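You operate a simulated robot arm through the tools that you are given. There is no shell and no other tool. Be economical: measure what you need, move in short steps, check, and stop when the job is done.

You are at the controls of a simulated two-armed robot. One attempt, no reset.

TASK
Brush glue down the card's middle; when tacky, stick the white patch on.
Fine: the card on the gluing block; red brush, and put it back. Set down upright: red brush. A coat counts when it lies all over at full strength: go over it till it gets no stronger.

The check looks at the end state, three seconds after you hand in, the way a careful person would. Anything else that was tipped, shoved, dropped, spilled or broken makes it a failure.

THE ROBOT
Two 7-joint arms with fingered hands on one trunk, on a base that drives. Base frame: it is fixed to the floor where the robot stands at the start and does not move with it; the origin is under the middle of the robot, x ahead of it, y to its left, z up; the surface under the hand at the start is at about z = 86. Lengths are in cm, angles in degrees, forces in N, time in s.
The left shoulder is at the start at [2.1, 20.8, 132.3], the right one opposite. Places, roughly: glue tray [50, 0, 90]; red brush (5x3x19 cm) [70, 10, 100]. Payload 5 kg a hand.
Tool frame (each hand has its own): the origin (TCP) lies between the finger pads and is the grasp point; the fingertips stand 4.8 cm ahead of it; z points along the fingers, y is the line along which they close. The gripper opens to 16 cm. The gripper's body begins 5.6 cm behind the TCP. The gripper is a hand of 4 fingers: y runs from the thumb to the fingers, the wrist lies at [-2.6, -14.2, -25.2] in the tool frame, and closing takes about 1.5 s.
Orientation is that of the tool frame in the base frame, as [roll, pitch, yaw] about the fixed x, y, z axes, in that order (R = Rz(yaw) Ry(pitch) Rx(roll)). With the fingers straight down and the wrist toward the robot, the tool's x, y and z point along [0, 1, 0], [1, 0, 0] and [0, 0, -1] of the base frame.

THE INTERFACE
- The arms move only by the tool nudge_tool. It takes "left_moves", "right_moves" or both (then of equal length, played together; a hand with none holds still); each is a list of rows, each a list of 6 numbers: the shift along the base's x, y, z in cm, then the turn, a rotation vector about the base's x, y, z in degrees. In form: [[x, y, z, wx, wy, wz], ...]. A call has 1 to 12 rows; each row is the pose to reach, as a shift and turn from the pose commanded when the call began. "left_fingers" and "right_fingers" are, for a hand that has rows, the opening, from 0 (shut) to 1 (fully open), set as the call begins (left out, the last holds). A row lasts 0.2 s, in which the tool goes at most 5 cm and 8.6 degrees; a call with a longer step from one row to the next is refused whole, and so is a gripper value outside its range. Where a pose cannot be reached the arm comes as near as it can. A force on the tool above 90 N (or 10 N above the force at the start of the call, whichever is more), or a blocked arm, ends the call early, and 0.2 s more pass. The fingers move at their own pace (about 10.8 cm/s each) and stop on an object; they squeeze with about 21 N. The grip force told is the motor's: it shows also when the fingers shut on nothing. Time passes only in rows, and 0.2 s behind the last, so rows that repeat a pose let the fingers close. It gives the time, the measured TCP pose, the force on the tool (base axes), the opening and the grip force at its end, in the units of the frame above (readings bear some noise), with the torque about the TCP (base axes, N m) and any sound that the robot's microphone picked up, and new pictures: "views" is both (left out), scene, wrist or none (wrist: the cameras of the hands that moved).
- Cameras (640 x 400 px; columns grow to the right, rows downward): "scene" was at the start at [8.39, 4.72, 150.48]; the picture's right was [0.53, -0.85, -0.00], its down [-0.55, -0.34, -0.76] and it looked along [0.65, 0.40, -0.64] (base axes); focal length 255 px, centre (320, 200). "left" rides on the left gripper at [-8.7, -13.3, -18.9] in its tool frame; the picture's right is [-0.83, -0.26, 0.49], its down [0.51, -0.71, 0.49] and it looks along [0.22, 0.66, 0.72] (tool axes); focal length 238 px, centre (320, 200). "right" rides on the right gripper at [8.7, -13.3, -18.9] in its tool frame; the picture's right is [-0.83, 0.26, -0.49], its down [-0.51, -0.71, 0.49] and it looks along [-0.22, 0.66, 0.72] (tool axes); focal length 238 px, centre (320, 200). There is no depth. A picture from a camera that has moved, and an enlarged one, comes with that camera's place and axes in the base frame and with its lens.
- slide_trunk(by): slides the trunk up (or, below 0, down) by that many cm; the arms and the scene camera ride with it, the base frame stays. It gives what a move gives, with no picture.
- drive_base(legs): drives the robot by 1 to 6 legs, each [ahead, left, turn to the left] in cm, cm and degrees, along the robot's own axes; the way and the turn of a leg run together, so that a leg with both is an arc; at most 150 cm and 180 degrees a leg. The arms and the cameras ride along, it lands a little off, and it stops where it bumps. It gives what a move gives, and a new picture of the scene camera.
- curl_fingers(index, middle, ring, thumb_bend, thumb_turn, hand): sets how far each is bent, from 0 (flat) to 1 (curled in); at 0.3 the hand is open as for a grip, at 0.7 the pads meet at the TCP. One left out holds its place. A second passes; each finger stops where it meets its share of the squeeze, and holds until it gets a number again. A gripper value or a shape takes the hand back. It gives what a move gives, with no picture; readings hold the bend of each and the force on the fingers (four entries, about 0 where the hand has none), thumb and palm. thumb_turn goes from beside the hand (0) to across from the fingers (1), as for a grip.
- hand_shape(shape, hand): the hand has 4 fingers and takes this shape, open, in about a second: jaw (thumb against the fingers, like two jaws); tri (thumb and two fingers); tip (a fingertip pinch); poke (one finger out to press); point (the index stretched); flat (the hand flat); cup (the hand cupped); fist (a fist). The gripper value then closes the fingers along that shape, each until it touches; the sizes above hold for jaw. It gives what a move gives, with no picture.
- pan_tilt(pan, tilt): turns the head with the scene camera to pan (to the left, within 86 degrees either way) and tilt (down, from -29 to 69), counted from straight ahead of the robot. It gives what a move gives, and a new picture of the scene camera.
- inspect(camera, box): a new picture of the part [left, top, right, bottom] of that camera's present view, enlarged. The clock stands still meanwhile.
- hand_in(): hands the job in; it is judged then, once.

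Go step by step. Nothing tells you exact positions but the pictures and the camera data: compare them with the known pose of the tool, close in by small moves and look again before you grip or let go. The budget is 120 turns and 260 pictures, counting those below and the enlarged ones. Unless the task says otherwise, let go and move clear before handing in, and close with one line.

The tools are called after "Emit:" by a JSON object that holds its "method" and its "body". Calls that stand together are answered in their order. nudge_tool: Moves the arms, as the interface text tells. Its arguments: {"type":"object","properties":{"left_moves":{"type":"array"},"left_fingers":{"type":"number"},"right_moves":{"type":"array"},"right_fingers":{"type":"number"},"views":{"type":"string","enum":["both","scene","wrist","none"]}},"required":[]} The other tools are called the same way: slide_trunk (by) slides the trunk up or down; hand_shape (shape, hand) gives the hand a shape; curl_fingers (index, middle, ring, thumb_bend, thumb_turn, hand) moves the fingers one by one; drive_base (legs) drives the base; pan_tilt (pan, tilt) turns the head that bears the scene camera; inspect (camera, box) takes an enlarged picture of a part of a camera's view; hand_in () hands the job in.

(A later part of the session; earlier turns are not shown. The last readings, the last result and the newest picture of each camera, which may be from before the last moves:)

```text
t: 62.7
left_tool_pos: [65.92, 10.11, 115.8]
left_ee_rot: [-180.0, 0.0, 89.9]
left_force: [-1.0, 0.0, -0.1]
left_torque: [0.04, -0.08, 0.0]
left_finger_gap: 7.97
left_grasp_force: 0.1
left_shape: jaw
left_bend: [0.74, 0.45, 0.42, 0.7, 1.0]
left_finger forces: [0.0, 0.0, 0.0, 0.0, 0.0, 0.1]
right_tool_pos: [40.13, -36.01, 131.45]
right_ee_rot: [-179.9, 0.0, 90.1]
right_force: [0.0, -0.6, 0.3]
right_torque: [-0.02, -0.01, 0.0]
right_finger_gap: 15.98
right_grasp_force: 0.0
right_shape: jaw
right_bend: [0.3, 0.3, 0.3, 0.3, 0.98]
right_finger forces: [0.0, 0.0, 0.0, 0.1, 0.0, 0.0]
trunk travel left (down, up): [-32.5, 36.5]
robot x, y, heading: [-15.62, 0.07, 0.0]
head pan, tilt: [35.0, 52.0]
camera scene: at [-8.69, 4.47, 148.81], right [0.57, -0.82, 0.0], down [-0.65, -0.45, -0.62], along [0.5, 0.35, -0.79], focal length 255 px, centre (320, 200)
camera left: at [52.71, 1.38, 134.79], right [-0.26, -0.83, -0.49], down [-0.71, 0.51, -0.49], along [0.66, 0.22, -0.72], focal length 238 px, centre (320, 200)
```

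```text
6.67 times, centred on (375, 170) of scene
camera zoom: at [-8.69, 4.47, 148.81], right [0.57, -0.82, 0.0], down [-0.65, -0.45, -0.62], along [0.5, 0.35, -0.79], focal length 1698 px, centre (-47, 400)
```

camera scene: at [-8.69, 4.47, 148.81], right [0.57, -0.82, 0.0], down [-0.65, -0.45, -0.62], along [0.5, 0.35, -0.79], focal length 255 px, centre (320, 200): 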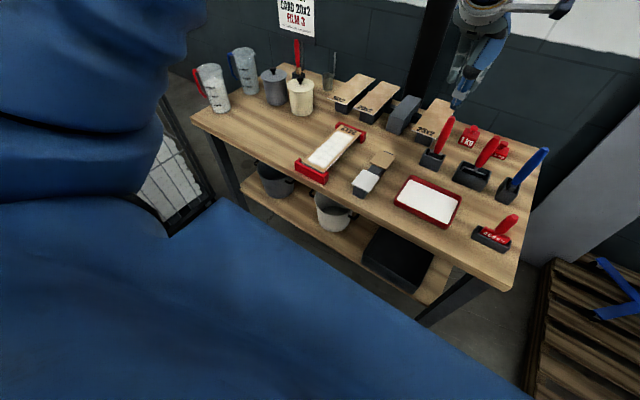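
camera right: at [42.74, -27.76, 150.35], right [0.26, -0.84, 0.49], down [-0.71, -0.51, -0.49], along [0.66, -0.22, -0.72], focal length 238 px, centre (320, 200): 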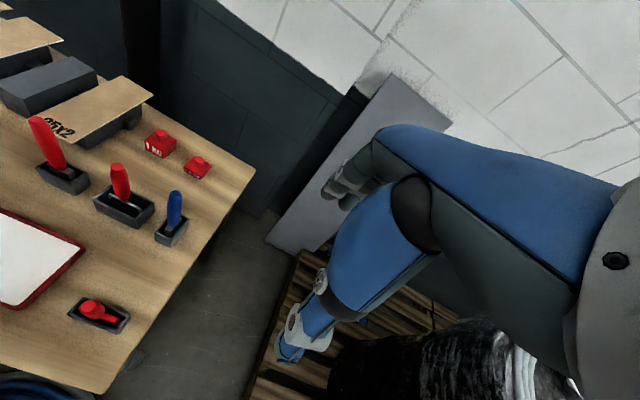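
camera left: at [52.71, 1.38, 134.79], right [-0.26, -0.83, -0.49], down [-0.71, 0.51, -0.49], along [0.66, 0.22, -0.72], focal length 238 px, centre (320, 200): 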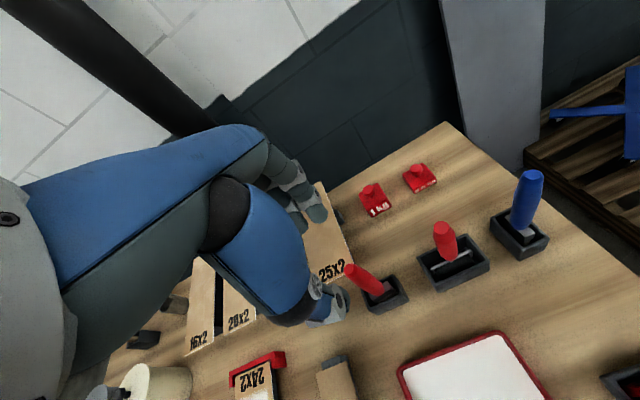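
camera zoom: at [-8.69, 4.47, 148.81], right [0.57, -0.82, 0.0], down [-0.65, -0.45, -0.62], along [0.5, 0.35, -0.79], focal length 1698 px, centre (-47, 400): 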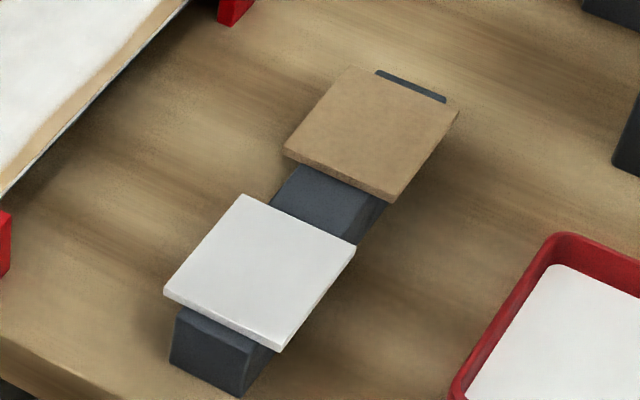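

Brush is back upright. I now turn the hand 90° (fingers closing along y) and move above the white patch near (43.4, 23.7).

Emit:
{"method": "nudge_tool", "body": {"left_moves": [[-2, 1.2, 0, 0, 0, -8.2], [-4, 2.5, 0, 0, 0, -16.4], [-6, 3.7, 0, 0, 0, -24.6], [-8, 5, 0, 0, 0, -32.8], [-10, 6.2, 0, 0, 0, -41], [-12, 7.5, 0, 0, 0, -49.2], [-14.5, 8.7, 0, 0, 0, -57.4], [-17, 10, 0, 0, 0, -65.6], [-19, 11.3, 0, 0, 0, -73.8], [-21, 12.5, 0, 0, 0, -82], [-22.5, 13.6, 0, 0, 0, -90], [-22.5, 13.6, 0, 0, 0, -90]], "left_fingers": 0.7}}

Emit:
{"method": "inspect", "body": {"camera": "right", "box": [0, 0, 320, 200]}}

```text
t: 65.3
left_tool_pos: [43.53, 23.61, 115.85]
left_ee_rot: [-180.0, -0.1, -0.1]
left_force: [0.5, -0.7, 1.1]
left_torque: [0.01, -0.03, 0.01]
left_finger_gap: 11.18
left_grasp_force: 0.1
left_shape: jaw
left_bend: [0.27, 0.37, 0.35, 0.59, 0.99]
left_finger forces: [0.1, 0.0, 0.0, 0.0, 0.0, 0.1]
right_tool_pos: [39.99, -36.19, 131.5]
right_ee_rot: [-179.9, 0.1, 90.2]
right_force: [0.4, -1.0, 0.0]
right_torque: [0.04, -0.01, -0.03]
right_finger_gap: 15.99
right_grasp_force: 0.0
right_shape: jaw
right_bend: [0.3, 0.3, 0.3, 0.3, 0.98]
right_finger forces: [0.0, 0.0, 0.0, 0.0, 0.0, 0.0]
trunk travel left (down, up): [-32.5, 36.5]
robot x, y, heading: [-15.68, 0.47, 0.1]
head pan, tilt: [35.0, 52.0]
camera scene: at [-8.64, 4.47, 148.81], right [0.57, -0.82, 0.0], down [-0.65, -0.45, -0.62], along [0.5, 0.35, -0.79], focal length 255 px, centre (320, 200)
camera left: at [34.92, 36.98, 134.79], right [-0.83, 0.26, -0.49], down [0.51, 0.71, -0.49], along [0.22, -0.66, -0.72], focal length 238 px, centre (320, 200)
```

scene: 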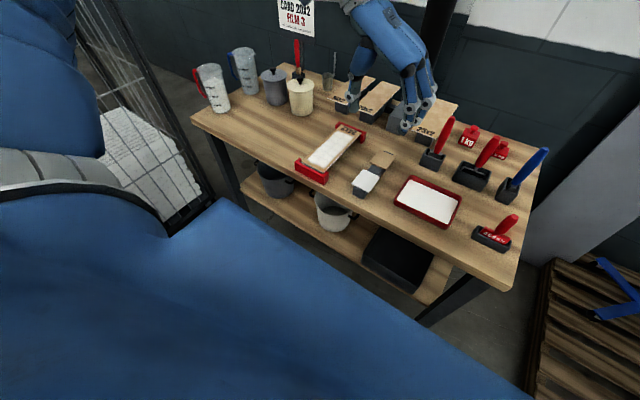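
left: 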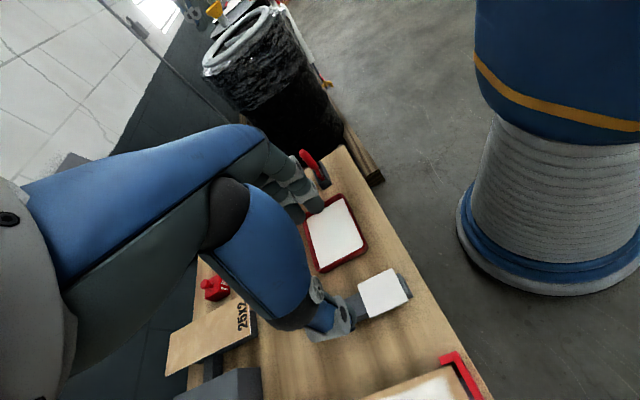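

```text
2.00 times, centred on (160, 100) of right
camera zoom: at [26.78, -27.57, 150.41], right [0.26, -0.83, 0.49], down [-0.71, -0.51, -0.49], along [0.66, -0.22, -0.72], focal length 477 px, centre (640, 400)
```

zoom: 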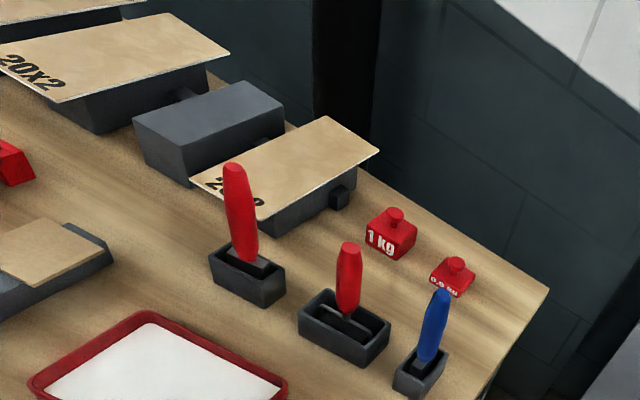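

Emit:
{"method": "inspect", "body": {"camera": "left", "box": [270, 180, 430, 340]}}

Emit:
{"method": "inspect", "body": {"camera": "left", "box": [360, 340, 500, 400]}}

```text
2.50 times, centred on (350, 260) of left
camera zoom: at [34.92, 36.98, 134.79], right [-0.83, 0.26, -0.49], down [0.51, 0.71, -0.49], along [0.22, -0.66, -0.72], focal length 596 px, centre (245, 50)
```

zoom: 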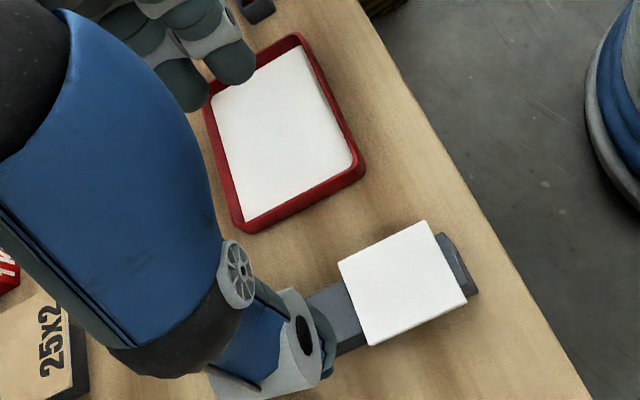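

```text
4.57 times, centred on (430, 370) of left
camera zoom: at [34.92, 36.98, 134.79], right [-0.83, 0.26, -0.49], down [0.51, 0.71, -0.49], along [0.22, -0.66, -0.72], focal length 1090 px, centre (-183, -577)
```

zoom: 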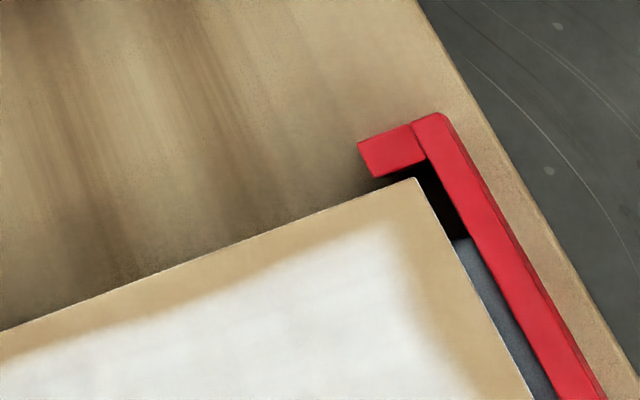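

Emit:
{"method": "nudge_tool", "body": {"left_moves": [[0, -0.3, -4.5, 0, 0, 0], [0, -0.3, -9, 0, 0, 0], [0, -0.3, -13.5, 0, 0, 0], [0, -0.3, -18, 0, 0, 0], [0, -0.3, -18, 0, 0, 0]]}}

Emit:
{"method": "inspect", "body": {"camera": "scene", "box": [330, 130, 430, 210]}}

Emit:
{"method": "inspect", "body": {"camera": "left", "box": [220, 160, 420, 340]}}

```text
t: 66.5
left_tool_pos: [43.31, 23.42, 97.66]
left_ee_rot: [179.9, -0.1, 0.0]
left_force: [-0.4, -0.7, 0.3]
left_torque: [0.04, -0.05, 0.0]
left_finger_gap: 11.16
left_grasp_force: 0.1
left_shape: jaw
left_bend: [0.27, 0.37, 0.35, 0.59, 0.99]
left_finger forces: [0.1, 0.0, 0.0, 0.0, 0.0, 0.0]
right_tool_pos: [39.88, -36.13, 131.59]
right_ee_rot: [179.8, 0.1, 90.1]
right_force: [-0.4, -0.5, 0.2]
right_torque: [0.01, -0.05, -0.03]
right_finger_gap: 15.97
right_grasp_force: 0.1
right_shape: jaw
right_bend: [0.3, 0.3, 0.3, 0.3, 0.98]
right_finger forces: [0.0, 0.0, 0.1, 0.0, 0.0, 0.0]
trunk travel left (down, up): [-32.5, 36.5]
robot x, y, heading: [-15.99, -0.01, -0.1]
head pan, tilt: [35.0, 52.0]
camera scene: at [-8.74, 4.48, 148.82], right [0.57, -0.82, 0.0], down [-0.64, -0.45, -0.62], along [0.5, 0.35, -0.79], focal length 255 px, centre (320, 200)
camera left: at [34.78, 36.62, 116.72], right [-0.83, 0.26, -0.49], down [0.51, 0.71, -0.49], along [0.22, -0.66, -0.72], focal length 238 px, centre (320, 200)
```

scene: 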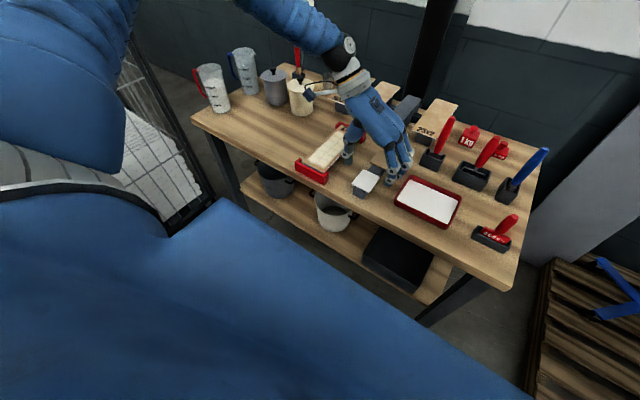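
left: 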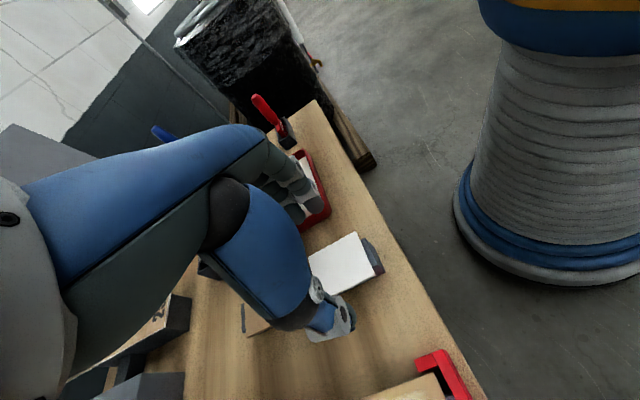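

```text
5.00 times, centred on (380, 170) of scene
camera zoom: at [-8.74, 4.48, 148.82], right [0.57, -0.82, 0.0], down [-0.64, -0.45, -0.62], along [0.5, 0.35, -0.79], focal length 1273 px, centre (20, 350)
```

zoom: 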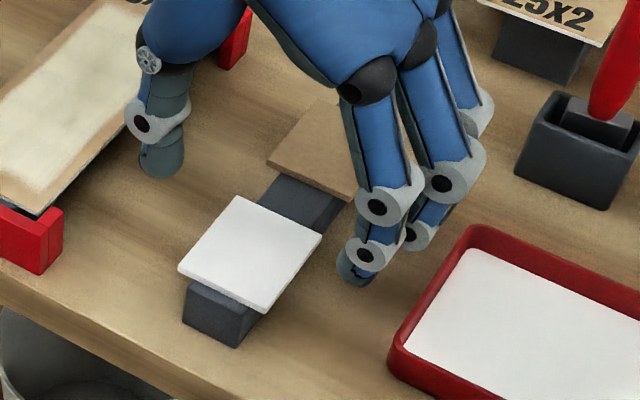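

```text
2.22 times, centred on (320, 250) of left
camera zoom: at [34.78, 36.62, 116.72], right [-0.83, 0.26, -0.49], down [0.51, 0.71, -0.49], along [0.22, -0.66, -0.72], focal length 530 px, centre (320, 89)
```

zoom: 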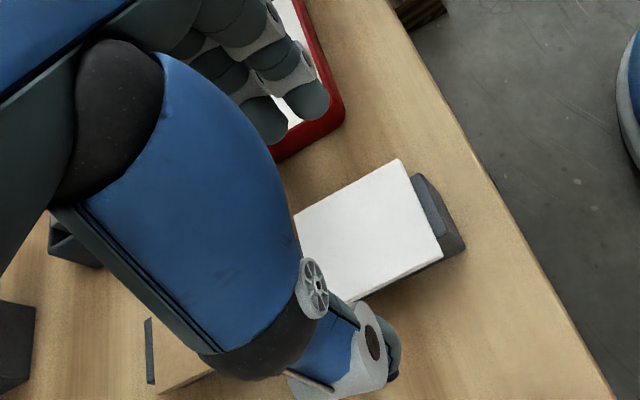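

I switch to the thumb-and-two-fingers shape for a cleaner pinch on the plate, and look.

Emit:
{"method": "hand_shape", "body": {"hand": "left", "shape": "tri"}}

Emit:
{"method": "inspect", "body": {"camera": "scene", "box": [330, 130, 430, 210]}}

Emit:
{"method": "inspect", "body": {"camera": "left", "box": [220, 160, 420, 340]}}

```text
t: 67.4
left_tool_pos: [43.56, 23.38, 97.77]
left_ee_rot: [180.0, 0.1, -0.1]
left_force: [-0.1, 0.0, -0.3]
left_torque: [0.03, -0.01, 0.03]
left_finger_gap: 16.03
left_grasp_force: 0.1
left_shape: tri
left_bend: [0.3, 0.3, 0.99, 0.3, 0.98]
left_finger forces: [0.1, 0.0, 0.0, 0.0, 0.0, 0.0]
right_tool_pos: [39.93, -35.97, 131.57]
right_ee_rot: [180.0, 0.1, 90.1]
right_force: [-0.7, -0.8, -0.8]
right_torque: [0.0, 0.0, 0.0]
right_finger_gap: 15.99
right_grasp_force: 0.1
right_shape: jaw
right_bend: [0.3, 0.3, 0.3, 0.3, 0.98]
right_finger forces: [0.0, 0.0, 0.0, 0.0, 0.0, 0.0]
trunk travel left (down, up): [-32.5, 36.5]
robot x, y, heading: [-16.36, 0.17, 0.1]
head pan, tilt: [35.0, 52.0]
```

```text
5.00 times, centred on (380, 170) of scene
camera zoom: at [-8.65, 4.5, 148.81], right [0.57, -0.82, 0.0], down [-0.65, -0.45, -0.62], along [0.5, 0.35, -0.79], focal length 1273 px, centre (20, 350)
```

zoom: 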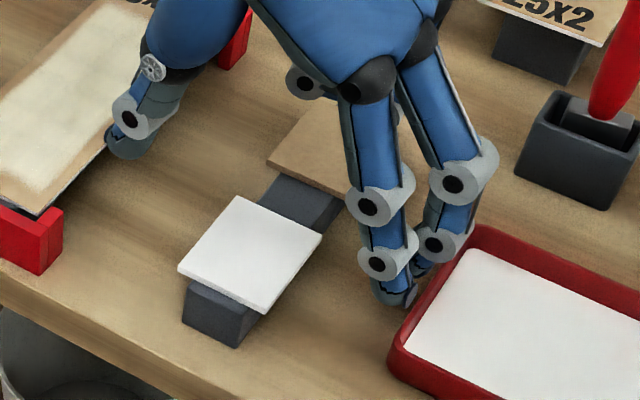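

```text
2.22 times, centred on (320, 250) of left
camera zoom: at [34.85, 36.64, 116.71], right [-0.83, 0.26, -0.49], down [0.51, 0.71, -0.49], along [0.22, -0.66, -0.72], focal length 530 px, centre (320, 89)
```

zoom: 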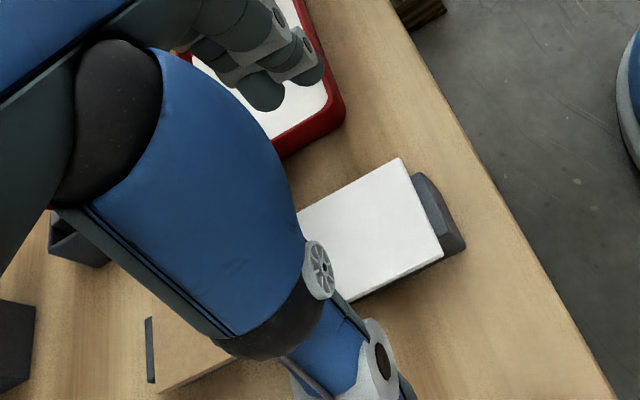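

Emit:
{"method": "nudge_tool", "body": {"left_moves": [[0, 0, 0, 0, 0, 0], [0, 0, 0, 0, 0, 0], [0, 0, 0, 0, 0, 0], [0, 0, 0, 0, 0, 0]], "left_fingers": 0.55, "views": "none"}}

Emit:
{"method": "inspect", "body": {"camera": "scene", "box": [340, 140, 410, 205]}}

Emit:
{"method": "inspect", "body": {"camera": "left", "box": [260, 180, 400, 340]}}

```text
t: 68.4
left_tool_pos: [43.49, 23.29, 97.71]
left_ee_rot: [-180.0, 0.0, 0.0]
left_force: [-0.9, -0.1, -0.4]
left_torque: [0.03, 0.0, 0.0]
left_finger_gap: 8.87
left_grasp_force: 0.0
left_shape: tri
left_bend: [0.74, 0.43, 0.99, 0.67, 1.0]
left_finger forces: [0.0, 0.0, 0.0, 0.0, 0.1, 0.0]
right_tool_pos: [40.05, -36.04, 131.51]
right_ee_rot: [180.0, -0.1, 90.1]
right_force: [-0.3, 0.1, 0.6]
right_torque: [-0.01, 0.0, 0.0]
right_finger_gap: 16.01
right_grasp_force: 0.1
right_shape: jaw
right_bend: [0.3, 0.3, 0.3, 0.3, 0.98]
right_finger forces: [0.0, 0.0, 0.1, 0.0, 0.1, 0.0]
trunk travel left (down, up): [-32.5, 36.5]
robot x, y, heading: [-16.05, -0.02, 0.3]
head pan, tilt: [35.0, 52.0]
```

```text
6.15 times, centred on (375, 172) of scene
camera zoom: at [-8.63, 4.51, 148.81], right [0.57, -0.82, 0.0], down [-0.65, -0.45, -0.62], along [0.5, 0.35, -0.79], focal length 1567 px, centre (-18, 369)
```

zoom: 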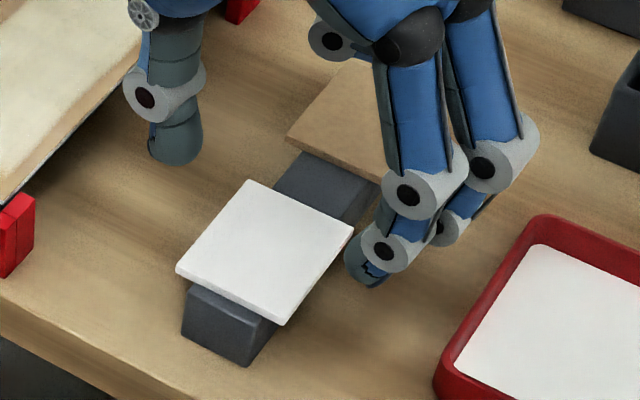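

```text
2.50 times, centred on (330, 260) of left
camera zoom: at [34.86, 36.65, 116.7], right [-0.83, 0.26, -0.49], down [0.51, 0.71, -0.49], along [0.22, -0.66, -0.72], focal length 596 px, centre (295, 50)
```

zoom: 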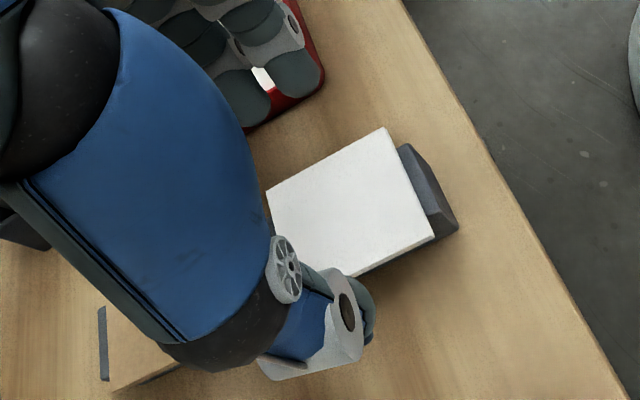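

Emit:
{"method": "nudge_tool", "body": {"left_moves": [[0, 0, -1.5, 0, 0, 0], [0, 0, -3, 0, 0, 0], [0, 0, -3.5, 0, 0, 0], [0, 0, -3.5, 0, 0, 0]], "views": "none"}}

Emit:
{"method": "inspect", "body": {"camera": "scene", "box": [340, 140, 410, 205]}}

Emit:
{"method": "inspect", "body": {"camera": "left", "box": [260, 180, 400, 340]}}

```text
t: 69.4
left_tool_pos: [43.56, 23.54, 94.31]
left_ee_rot: [179.9, 0.0, 0.0]
left_force: [1.3, -0.2, 0.1]
left_torque: [0.01, 0.01, -0.02]
left_finger_gap: 8.87
left_grasp_force: 0.0
left_shape: tri
left_bend: [0.74, 0.43, 0.99, 0.67, 1.0]
left_finger forces: [0.1, 0.1, 0.0, 0.1, 0.0, 0.0]
right_tool_pos: [40.12, -36.07, 131.49]
right_ee_rot: [180.0, 0.1, 90.0]
right_force: [-1.1, 0.0, -0.7]
right_torque: [0.01, 0.03, -0.04]
right_finger_gap: 15.99
right_grasp_force: 0.1
right_shape: jaw
right_bend: [0.3, 0.3, 0.3, 0.3, 0.98]
right_finger forces: [0.0, 0.0, 0.0, 0.1, 0.0, 0.0]
trunk travel left (down, up): [-32.5, 36.5]
robot x, y, heading: [-15.88, 0.41, 0.0]
head pan, tilt: [35.0, 52.0]
```

```text
6.15 times, centred on (375, 172) of scene
camera zoom: at [-8.63, 4.51, 148.81], right [0.57, -0.82, 0.0], down [-0.65, -0.45, -0.62], along [0.5, 0.35, -0.79], focal length 1567 px, centre (-18, 369)
```

zoom: 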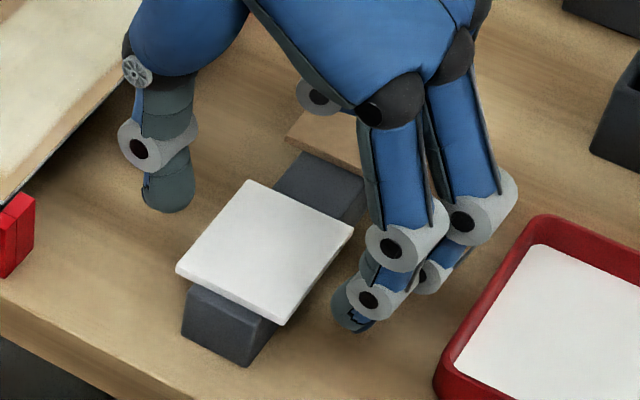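

```text
2.50 times, centred on (330, 260) of left
camera zoom: at [34.92, 36.7, 113.24], right [-0.83, 0.26, -0.49], down [0.51, 0.71, -0.49], along [0.22, -0.66, -0.72], focal length 596 px, centre (295, 50)
```

zoom: 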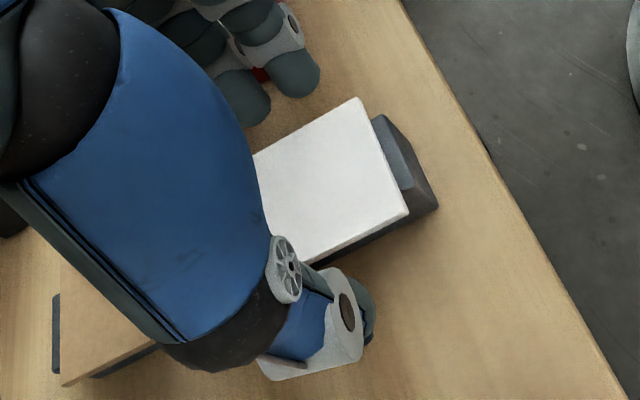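

Emit:
{"method": "nudge_tool", "body": {"left_moves": [[0, -0.15, 0, 0, 0, 0], [0, -0.15, 0, 0, 0, 0], [0, -0.15, 0, 0, 0, 0]], "left_fingers": 0.43, "views": "none"}}

Emit:
{"method": "inspect", "body": {"camera": "scene", "box": [350, 150, 400, 200]}}

Emit:
{"method": "inspect", "body": {"camera": "left", "box": [290, 180, 390, 340]}}

```text
t: 70.2
left_tool_pos: [43.52, 23.25, 94.32]
left_ee_rot: [-180.0, 0.0, 0.0]
left_force: [1.2, -0.2, 0.1]
left_torque: [-0.04, -0.02, -0.02]
left_finger_gap: 6.94
left_grasp_force: 0.0
left_shape: tri
left_bend: [0.74, 0.48, 0.99, 0.72, 1.0]
left_finger forces: [0.1, 0.1, 0.0, 0.1, 0.0, 0.0]
right_tool_pos: [40.18, -36.06, 131.39]
right_ee_rot: [-180.0, -0.1, 90.1]
right_force: [-0.5, -0.2, -0.1]
right_torque: [0.01, -0.01, -0.01]
right_finger_gap: 15.95
right_grasp_force: 0.0
right_shape: jaw
right_bend: [0.3, 0.3, 0.3, 0.3, 0.98]
right_finger forces: [0.0, 0.0, 0.0, 0.1, 0.1, 0.0]
trunk travel left (down, up): [-32.5, 36.5]
robot x, y, heading: [-16.21, 0.32, 0.2]
head pan, tilt: [35.0, 52.0]
```

```text
8.00 times, centred on (375, 175) of scene
camera zoom: at [-8.63, 4.51, 148.81], right [0.57, -0.82, 0.0], down [-0.65, -0.45, -0.62], along [0.5, 0.35, -0.79], focal length 2037 px, centre (-120, 400)
```

zoom: 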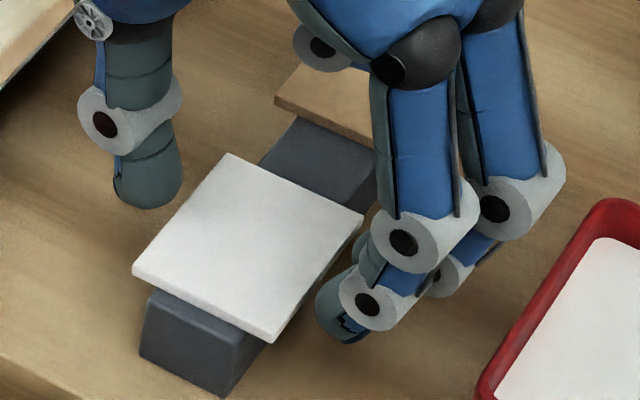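

```text
2.50 times, centred on (340, 260) of left
camera zoom: at [34.9, 36.52, 113.27], right [-0.83, 0.26, -0.49], down [0.51, 0.71, -0.49], along [0.22, -0.66, -0.72], focal length 596 px, centre (270, 50)
```

zoom: 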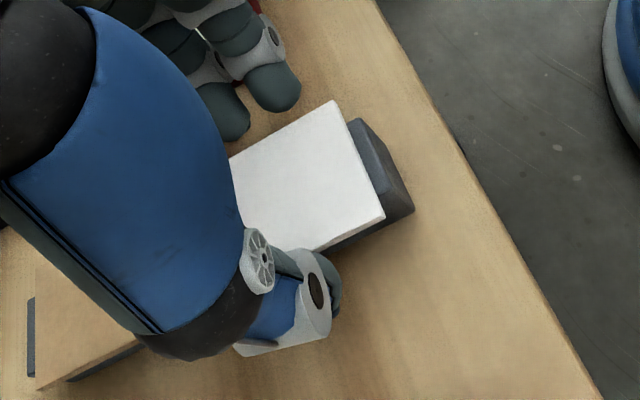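

Emit:
{"method": "nudge_tool", "body": {"left_moves": [[0, 0, 0, 0, 0, 0], [0, 0, 0, 0, 0, 0], [0, 0, 0, 0, 0, 0], [0, 0, 0, 0, 0, 0], [0, 0, 0, 0, 0, 0]], "left_fingers": 0.2, "views": "none"}}

Emit:
{"method": "inspect", "body": {"camera": "scene", "box": [350, 150, 400, 200]}}

Emit:
{"method": "inspect", "body": {"camera": "left", "box": [290, 180, 390, 340]}}

```text
t: 71.4
left_tool_pos: [43.58, 22.94, 94.68]
left_ee_rot: [180.0, -0.2, 0.1]
left_force: [4.3, -3.0, 38.1]
left_torque: [-0.51, -0.1, 0.32]
left_finger_gap: 4.05
left_grasp_force: 20.6
left_shape: tri
left_bend: [0.74, 0.56, 1.0, 0.76, 1.0]
left_finger forces: [24.2, 18.3, 0.0, 0.0, 27.5, 0.1]
right_tool_pos: [39.8, -36.13, 131.57]
right_ee_rot: [179.9, -0.1, 90.1]
right_force: [0.2, 1.0, -0.3]
right_torque: [0.02, 0.03, -0.02]
right_finger_gap: 16.0
right_grasp_force: 0.1
right_shape: jaw
right_bend: [0.3, 0.3, 0.3, 0.3, 0.98]
right_finger forces: [0.0, 0.0, 0.0, 0.0, 0.0, 0.0]
trunk travel left (down, up): [-32.5, 36.5]
robot x, y, heading: [-15.82, -0.04, 0.1]
head pan, tilt: [35.0, 52.0]
```

```text
8.00 times, centred on (375, 175) of scene
camera zoom: at [-8.83, 4.4, 148.85], right [0.57, -0.82, 0.0], down [-0.64, -0.45, -0.62], along [0.5, 0.35, -0.79], focal length 2037 px, centre (-120, 400)
```

zoom: 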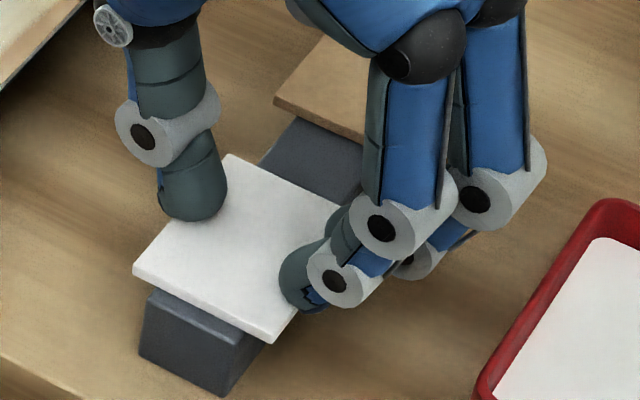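

```text
2.50 times, centred on (340, 260) of left
camera zoom: at [34.84, 36.38, 113.54], right [-0.83, 0.26, -0.49], down [0.51, 0.71, -0.49], along [0.22, -0.66, -0.72], focal length 596 px, centre (270, 50)
```

zoom: 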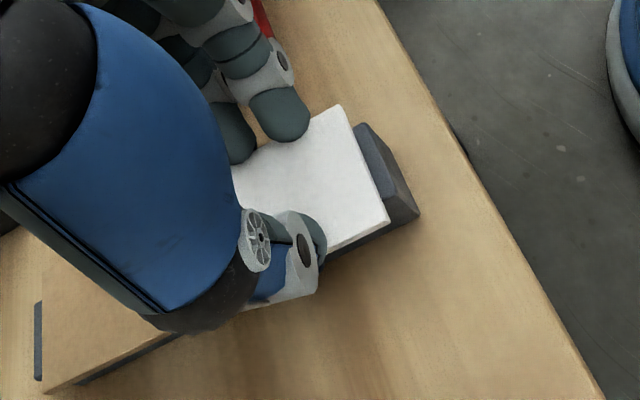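

The fingertips slid up onto the patch; I open again and will go 0.9 cm lower.

Emit:
{"method": "nudge_tool", "body": {"left_moves": [[0, 0, 0, 0, 0, 0], [0, 0, 0, 0, 0, 0], [0, 0, 0, 0, 0, 0], [0, 0, 0, 0, 0, 0]], "left_fingers": 0.5, "views": "none"}}

Emit:
{"method": "nudge_tool", "body": {"left_moves": [[0, 0.2, -0.5, 0, 0, 0], [0, 0.2, -1, 0, 0, 0], [0, 0.2, -1, 0, 0, 0]], "views": "none"}}

Emit:
{"method": "inspect", "body": {"camera": "scene", "box": [350, 150, 400, 200]}}

Emit:
{"method": "inspect", "body": {"camera": "left", "box": [290, 180, 390, 340]}}

```text
t: 72.4
left_tool_pos: [43.44, 23.31, 94.27]
left_ee_rot: [180.0, 0.1, 0.0]
left_force: [0.3, -0.7, 0.0]
left_torque: [-0.05, 0.05, 0.02]
left_finger_gap: 7.94
left_grasp_force: 0.1
left_shape: tri
left_bend: [0.74, 0.45, 0.99, 0.7, 1.0]
left_finger forces: [0.0, 0.1, 0.1, 0.0, 0.1, 0.1]
right_tool_pos: [40.08, -35.93, 131.34]
right_ee_rot: [-180.0, 0.0, 90.1]
right_force: [0.9, 0.4, 0.4]
right_torque: [-0.04, 0.07, 0.0]
right_finger_gap: 15.98
right_grasp_force: 0.0
right_shape: jaw
right_bend: [0.3, 0.3, 0.3, 0.3, 0.98]
right_finger forces: [0.1, 0.1, 0.0, 0.1, 0.0, 0.0]
trunk travel left (down, up): [-32.5, 36.5]
robot x, y, heading: [-16.01, -0.16, 0.1]
head pan, tilt: [35.0, 52.0]
```

```text
t: 73.2
left_tool_pos: [43.65, 23.53, 93.34]
left_ee_rot: [180.0, 0.1, 0.0]
left_force: [-0.5, -0.1, 0.7]
left_torque: [-0.01, -0.01, 0.03]
left_finger_gap: 7.98
left_grasp_force: 0.0
left_shape: tri
left_bend: [0.74, 0.45, 0.99, 0.69, 1.0]
left_finger forces: [0.1, 0.1, 0.1, 0.0, 0.0, 0.0]
right_tool_pos: [40.12, -36.03, 131.51]
right_ee_rot: [180.0, 0.1, 90.2]
right_force: [-0.8, -0.4, 0.7]
right_torque: [-0.04, 0.0, -0.03]
right_finger_gap: 15.98
right_grasp_force: 0.2
right_shape: jaw
right_bend: [0.3, 0.3, 0.3, 0.3, 0.98]
right_finger forces: [0.0, 0.0, 0.1, 0.0, 0.0, 0.0]
trunk travel left (down, up): [-32.5, 36.5]
robot x, y, heading: [-15.99, -0.07, -0.1]
head pan, tilt: [35.0, 52.0]
```

```text
8.00 times, centred on (375, 175) of scene
camera zoom: at [-8.63, 4.51, 148.81], right [0.57, -0.82, 0.0], down [-0.65, -0.45, -0.62], along [0.5, 0.35, -0.79], focal length 2037 px, centre (-120, 400)
```

zoom: 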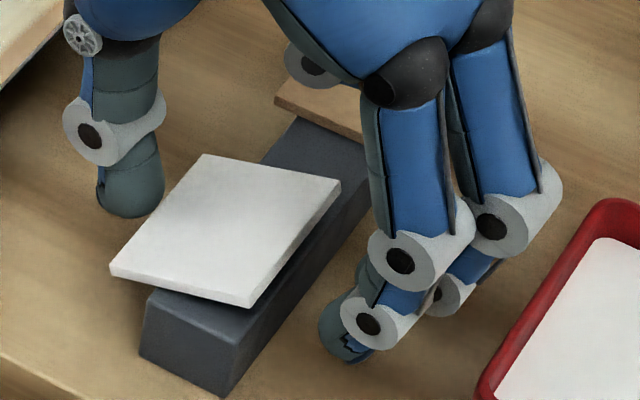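

```text
2.50 times, centred on (340, 260) of left
camera zoom: at [34.91, 36.72, 112.27], right [-0.83, 0.26, -0.49], down [0.51, 0.71, -0.49], along [0.22, -0.66, -0.72], focal length 596 px, centre (270, 50)
```

zoom: 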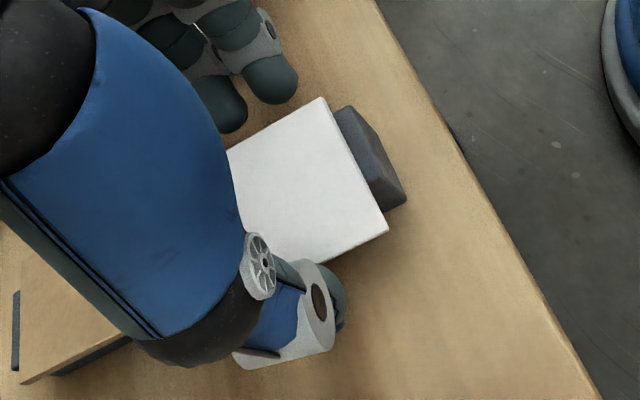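

Emit:
{"method": "inspect", "body": {"camera": "left", "box": [310, 210, 380, 320]}}

Emit:
{"method": "inspect", "body": {"camera": "scene", "box": [345, 150, 385, 190]}}

```text
3.64 times, centred on (345, 265) of left
camera zoom: at [34.91, 36.72, 112.27], right [-0.83, 0.26, -0.49], down [0.51, 0.71, -0.49], along [0.22, -0.66, -0.72], focal length 867 px, centre (229, -36)
```

zoom: 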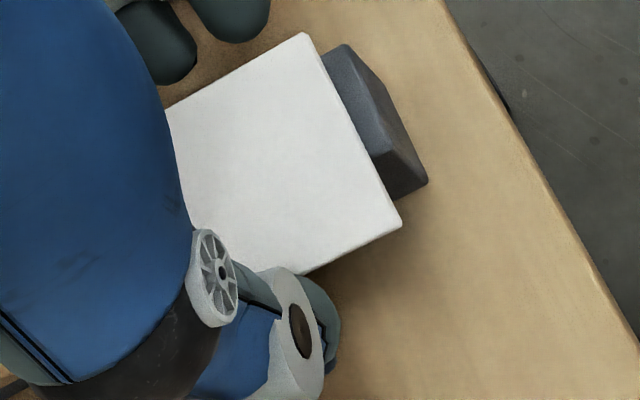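

```text
10.00 times, centred on (365, 170) of scene
camera zoom: at [-8.63, 4.51, 148.81], right [0.57, -0.82, 0.0], down [-0.65, -0.45, -0.62], along [0.5, 0.35, -0.79], focal length 2546 px, centre (-130, 500)
```

zoom: 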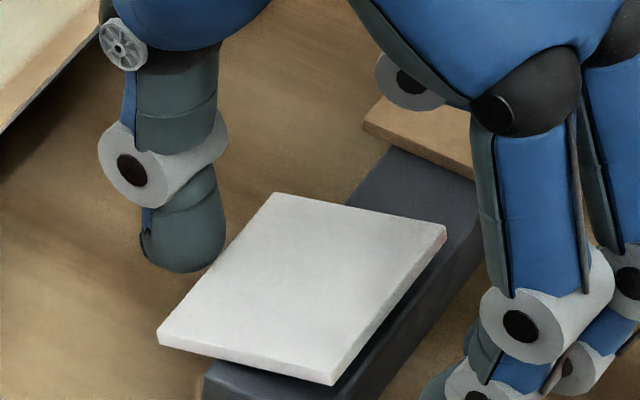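

The patch is tipped, apparently with the thumb resting on its left edge; I raise the hand to let it fall flat again.

Emit:
{"method": "nudge_tool", "body": {"left_moves": [[0, 0, 1, 0, 0, 0], [0, 0, 2.5, 0, 0, 0], [0, 0, 4, 0, 0, 0]], "left_fingers": 0.6, "views": "none"}}

Emit:
{"method": "inspect", "body": {"camera": "scene", "box": [350, 150, 400, 200]}}

Emit:
{"method": "inspect", "body": {"camera": "left", "box": [290, 180, 390, 340]}}

```text
t: 74.0
left_tool_pos: [43.5, 23.47, 97.46]
left_ee_rot: [-179.9, 0.1, 0.0]
left_force: [0.7, -0.3, -0.2]
left_torque: [-0.01, -0.01, -0.01]
left_finger_gap: 9.52
left_grasp_force: 0.0
left_shape: tri
left_bend: [0.74, 0.41, 0.99, 0.65, 1.0]
left_finger forces: [0.0, 0.0, 0.0, 0.1, 0.1, 0.0]
right_tool_pos: [40.03, -36.09, 131.52]
right_ee_rot: [180.0, 0.0, 90.2]
right_force: [-0.1, -0.2, 0.0]
right_torque: [0.0, 0.01, 0.01]
right_finger_gap: 15.98
right_grasp_force: 0.1
right_shape: jaw
right_bend: [0.3, 0.3, 0.3, 0.3, 0.98]
right_finger forces: [0.0, 0.0, 0.1, 0.0, 0.0, 0.1]
trunk travel left (down, up): [-32.5, 36.5]
robot x, y, heading: [-15.96, 0.15, 0.0]
head pan, tilt: [35.0, 52.0]
```

```text
8.00 times, centred on (375, 175) of scene
camera zoom: at [-8.67, 4.48, 148.81], right [0.57, -0.82, 0.0], down [-0.65, -0.45, -0.62], along [0.5, 0.35, -0.79], focal length 2037 px, centre (-120, 400)
```

zoom: 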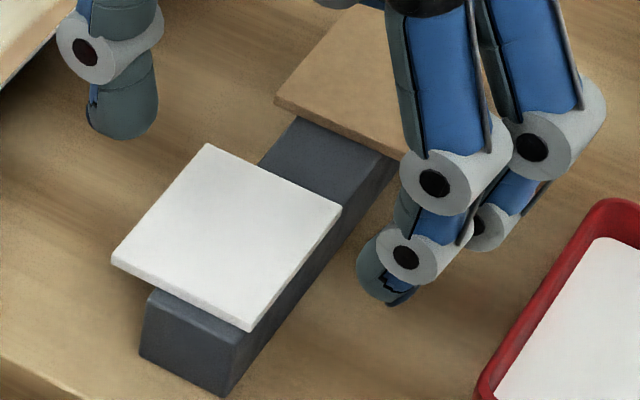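

```text
2.50 times, centred on (340, 260) of left
camera zoom: at [34.84, 36.68, 116.29], right [-0.83, 0.26, -0.49], down [0.51, 0.71, -0.49], along [0.22, -0.66, -0.72], focal length 596 px, centre (270, 50)
```

zoom: 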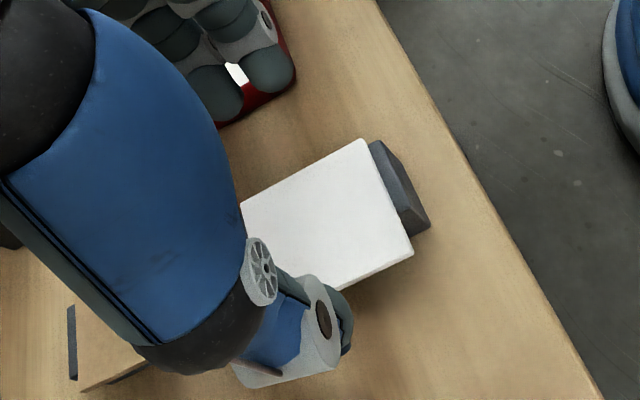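

The patch lies flat again, centred near (43.5, 24.2). I recentre, lower to tip height ≈ 88.9 and close.

Emit:
{"method": "nudge_tool", "body": {"left_moves": [[0, 0.75, 0, 0, 0, 0], [0, 0.75, -1.5, 0, 0, 0], [0, 0.75, -3, 0, 0, 0], [0, 0.75, -3.8, 0, 0, 0], [0, 0.75, -3.8, 0, 0, 0]], "left_fingers": 0.57, "views": "none"}}

Emit:
{"method": "inspect", "body": {"camera": "scene", "box": [350, 150, 400, 200]}}

Emit:
{"method": "inspect", "body": {"camera": "left", "box": [290, 180, 390, 340]}}

```text
t: 75.2
left_tool_pos: [43.5, 24.19, 93.57]
left_ee_rot: [-180.0, 0.1, 0.0]
left_force: [-0.5, -0.1, -0.2]
left_torque: [0.03, -0.02, 0.02]
left_finger_gap: 9.19
left_grasp_force: 0.1
left_shape: tri
left_bend: [0.74, 0.42, 0.99, 0.66, 1.0]
left_finger forces: [0.2, 0.0, 0.0, 0.0, 0.1, 0.0]
right_tool_pos: [40.0, -36.01, 131.45]
right_ee_rot: [-179.9, -0.1, 90.2]
right_force: [-0.2, 0.8, 0.2]
right_torque: [0.01, 0.02, -0.02]
right_finger_gap: 16.0
right_grasp_force: 0.0
right_shape: jaw
right_bend: [0.3, 0.3, 0.3, 0.3, 0.98]
right_finger forces: [0.0, 0.0, 0.0, 0.0, 0.0, 0.1]
trunk travel left (down, up): [-32.5, 36.5]
robot x, y, heading: [-16.0, -0.3, -0.0]
head pan, tilt: [35.0, 52.0]
```

```text
8.00 times, centred on (375, 175) of scene
camera zoom: at [-8.64, 4.51, 148.81], right [0.57, -0.82, 0.0], down [-0.65, -0.45, -0.62], along [0.5, 0.35, -0.79], focal length 2037 px, centre (-120, 400)
```

zoom: 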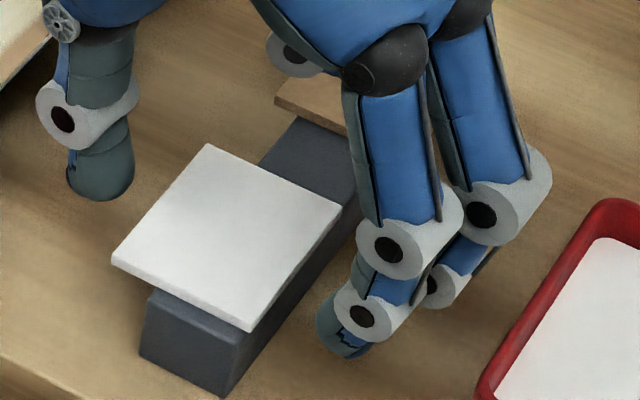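

```text
2.50 times, centred on (340, 260) of left
camera zoom: at [34.91, 37.49, 112.42], right [-0.83, 0.26, -0.49], down [0.51, 0.71, -0.49], along [0.22, -0.66, -0.72], focal length 596 px, centre (270, 50)
```

zoom: 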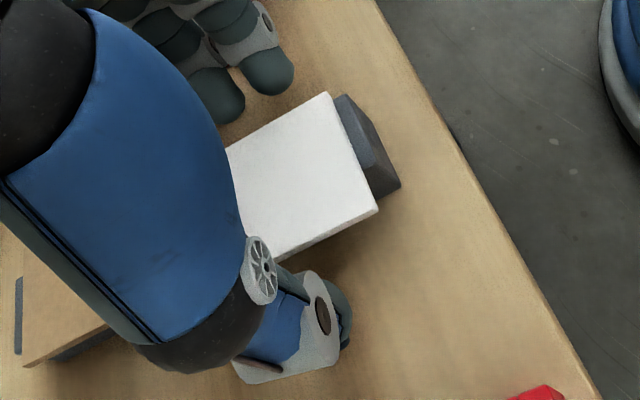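

The patch sits off-centre on its stand now, so I push it back with the thumb by moving the hand in -y.

Emit:
{"method": "nudge_tool", "body": {"left_moves": [[0, -0.6, 0, 0, 0, 0], [0, -1.1, 0, 0, 0, 0], [0, -1.5, 0, 0, 0, 0], [0, -1.8, 0, 0, 0, 0], [0, -1.8, 0, 0, 0, 0]], "views": "none"}}

Emit:
{"method": "inspect", "body": {"camera": "scene", "box": [350, 150, 400, 200]}}

Emit:
{"method": "inspect", "body": {"camera": "left", "box": [290, 180, 390, 340]}}

```text
t: 76.4
left_tool_pos: [43.49, 22.38, 93.55]
left_ee_rot: [179.9, 0.1, 0.1]
left_force: [0.4, 0.4, -0.6]
left_torque: [-0.02, 0.0, -0.02]
left_finger_gap: 9.16
left_grasp_force: 0.1
left_shape: tri
left_bend: [0.74, 0.42, 0.99, 0.66, 1.0]
left_finger forces: [0.1, 0.0, 0.0, 0.0, 0.0, 0.0]
right_tool_pos: [40.12, -36.07, 131.48]
right_ee_rot: [179.9, 0.1, 90.1]
right_force: [-0.3, 0.0, -0.7]
right_torque: [-0.01, -0.01, -0.02]
right_finger_gap: 15.96
right_grasp_force: 0.0
right_shape: jaw
right_bend: [0.3, 0.3, 0.3, 0.3, 0.98]
right_finger forces: [0.1, 0.0, 0.1, 0.0, 0.0, 0.1]
trunk travel left (down, up): [-32.5, 36.5]
robot x, y, heading: [-15.63, -0.03, 0.1]
head pan, tilt: [35.0, 52.0]
```

```text
8.00 times, centred on (375, 175) of scene
camera zoom: at [-8.63, 4.52, 148.81], right [0.57, -0.82, 0.0], down [-0.65, -0.45, -0.62], along [0.5, 0.35, -0.79], focal length 2037 px, centre (-120, 400)
```

zoom: 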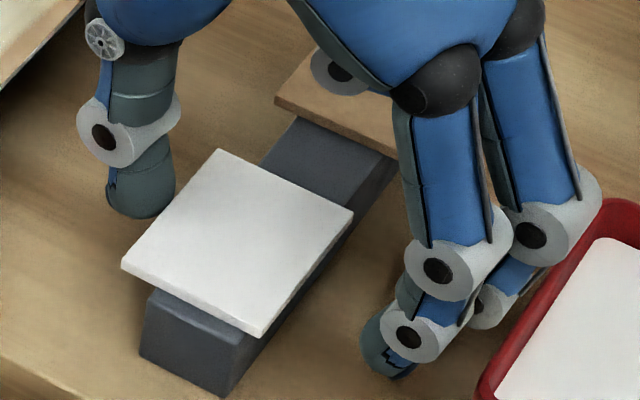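

```text
2.50 times, centred on (340, 260) of left
camera zoom: at [34.93, 35.66, 112.49], right [-0.83, 0.26, -0.49], down [0.51, 0.71, -0.49], along [0.22, -0.66, -0.72], focal length 596 px, centre (270, 50)
```

zoom: 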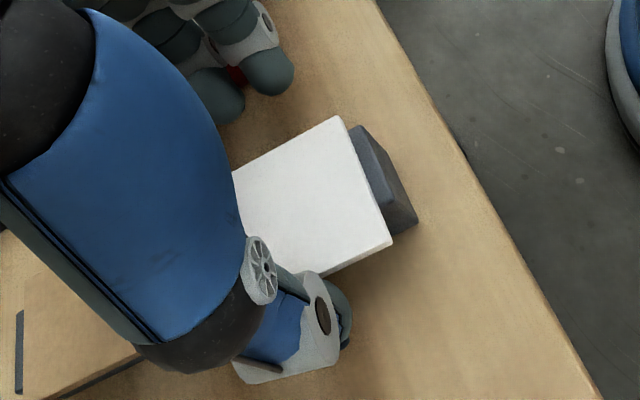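

Emit:
{"method": "nudge_tool", "body": {"left_moves": [[0, -0.3, 0, 0, 0, 0], [0, -0.5, 0, 0, 0, 0], [0, -0.5, 0, 0, 0, 0]], "views": "none"}}

Emit:
{"method": "inspect", "body": {"camera": "scene", "box": [350, 150, 400, 200]}}

```text
t: 77.2
left_tool_pos: [43.54, 21.86, 93.41]
left_ee_rot: [179.9, 0.0, 0.0]
left_force: [0.8, -0.6, -0.6]
left_torque: [0.02, 0.01, 0.0]
left_finger_gap: 9.15
left_grasp_force: 0.0
left_shape: tri
left_bend: [0.74, 0.42, 0.99, 0.66, 1.0]
left_finger forces: [0.0, 0.0, 0.0, 0.0, 0.1, 0.0]
right_tool_pos: [40.14, -36.09, 131.52]
right_ee_rot: [180.0, 0.0, 90.1]
right_force: [0.7, -0.6, 0.1]
right_torque: [-0.03, -0.01, -0.03]
right_finger_gap: 15.98
right_grasp_force: 0.1
right_shape: jaw
right_bend: [0.3, 0.3, 0.3, 0.3, 0.98]
right_finger forces: [0.1, 0.0, 0.0, 0.1, 0.0, 0.1]
trunk travel left (down, up): [-32.5, 36.5]
robot x, y, heading: [-15.67, 0.07, 0.2]
head pan, tilt: [35.0, 52.0]
```

```text
8.00 times, centred on (375, 175) of scene
camera zoom: at [-8.63, 4.51, 148.81], right [0.57, -0.82, 0.0], down [-0.65, -0.45, -0.62], along [0.5, 0.35, -0.79], focal length 2037 px, centre (-120, 400)
```

zoom: 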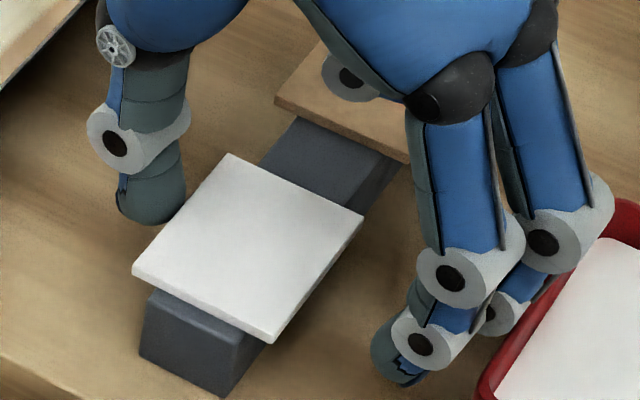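

The patch is back in its original place. I recentre the hand at y = 23.3 and close.

Emit:
{"method": "nudge_tool", "body": {"left_moves": [[0, 0.7, 0, 0, 0, 0], [0, 1.45, 0, 0, 0, 0], [0, 1.45, 0, 0, 0, 0]], "left_fingers": 0.5, "views": "none"}}

Emit:
{"method": "nudge_tool", "body": {"left_moves": [[0, 0, 0, 0, 0, 0], [0, 0, 0, 0, 0, 0], [0, 0, 0, 0, 0, 0]], "left_fingers": 0.36, "views": "none"}}

Emit:
{"method": "inspect", "body": {"camera": "scene", "box": [350, 150, 400, 200]}}

Emit:
{"method": "inspect", "body": {"camera": "left", "box": [290, 180, 390, 340]}}

```text
t: 78.0
left_tool_pos: [43.67, 23.28, 93.44]
left_ee_rot: [-180.0, 0.1, 0.0]
left_force: [0.5, 0.0, 0.9]
left_torque: [-0.01, -0.01, 0.0]
left_finger_gap: 8.04
left_grasp_force: 0.1
left_shape: tri
left_bend: [0.74, 0.45, 0.99, 0.69, 1.0]
left_finger forces: [0.1, 0.1, 0.0, 0.0, 0.1, 0.0]
right_tool_pos: [40.12, -36.12, 131.5]
right_ee_rot: [-180.0, 0.0, 90.1]
right_force: [-0.4, -0.3, -0.2]
right_torque: [0.0, 0.01, -0.01]
right_finger_gap: 15.99
right_grasp_force: 0.1
right_shape: jaw
right_bend: [0.3, 0.3, 0.3, 0.3, 0.98]
right_finger forces: [0.1, 0.0, 0.0, 0.0, 0.0, 0.0]
trunk travel left (down, up): [-32.5, 36.5]
robot x, y, heading: [-16.21, -0.24, 0.0]
head pan, tilt: [35.0, 52.0]
```

```text
t: 78.8
left_tool_pos: [43.5, 23.32, 93.42]
left_ee_rot: [-180.0, 0.0, 0.1]
left_force: [-0.3, -0.2, 0.4]
left_torque: [0.0, 0.03, 0.0]
left_finger_gap: 5.7
left_grasp_force: 20.7
left_shape: tri
left_bend: [0.74, 0.52, 1.0, 0.73, 1.0]
left_finger forces: [9.4, 9.2, 0.0, 0.0, 18.5, 0.0]
right_tool_pos: [40.12, -36.03, 131.55]
right_ee_rot: [180.0, 0.0, 90.1]
right_force: [-0.5, 0.7, -0.9]
right_torque: [0.0, -0.02, -0.04]
right_finger_gap: 15.95
right_grasp_force: 0.0
right_shape: jaw
right_bend: [0.3, 0.3, 0.3, 0.3, 0.98]
right_finger forces: [0.0, 0.0, 0.0, 0.0, 0.0, 0.0]
trunk travel left (down, up): [-32.5, 36.5]
robot x, y, heading: [-15.86, 0.36, 0.3]
head pan, tilt: [35.0, 52.0]
```

```text
8.00 times, centred on (375, 175) of scene
camera zoom: at [-8.63, 4.51, 148.81], right [0.57, -0.82, 0.0], down [-0.65, -0.45, -0.62], along [0.5, 0.35, -0.79], focal length 2037 px, centre (-120, 400)
```

zoom: 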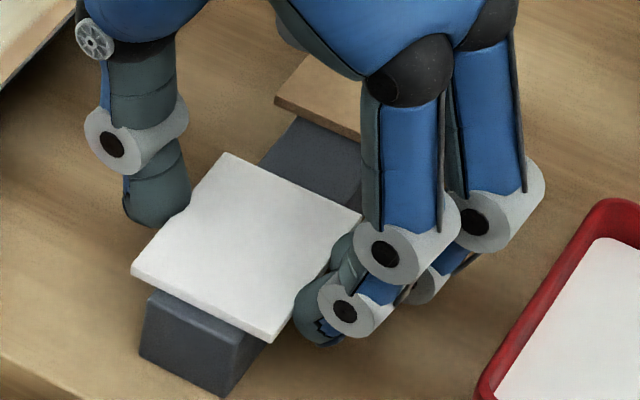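

```text
2.50 times, centred on (340, 260) of left
camera zoom: at [34.94, 36.6, 112.43], right [-0.83, 0.26, -0.49], down [0.51, 0.71, -0.49], along [0.22, -0.66, -0.72], focal length 596 px, centre (270, 50)
```

zoom: 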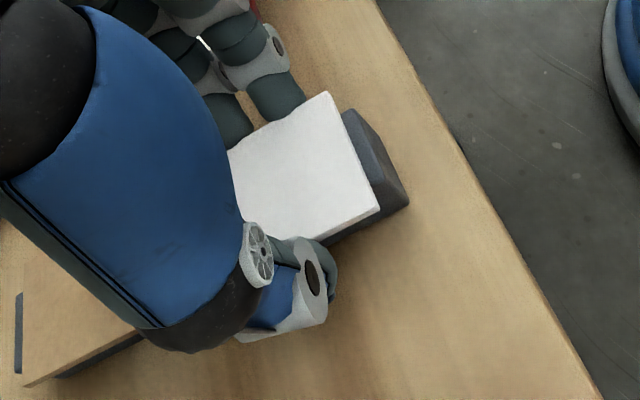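

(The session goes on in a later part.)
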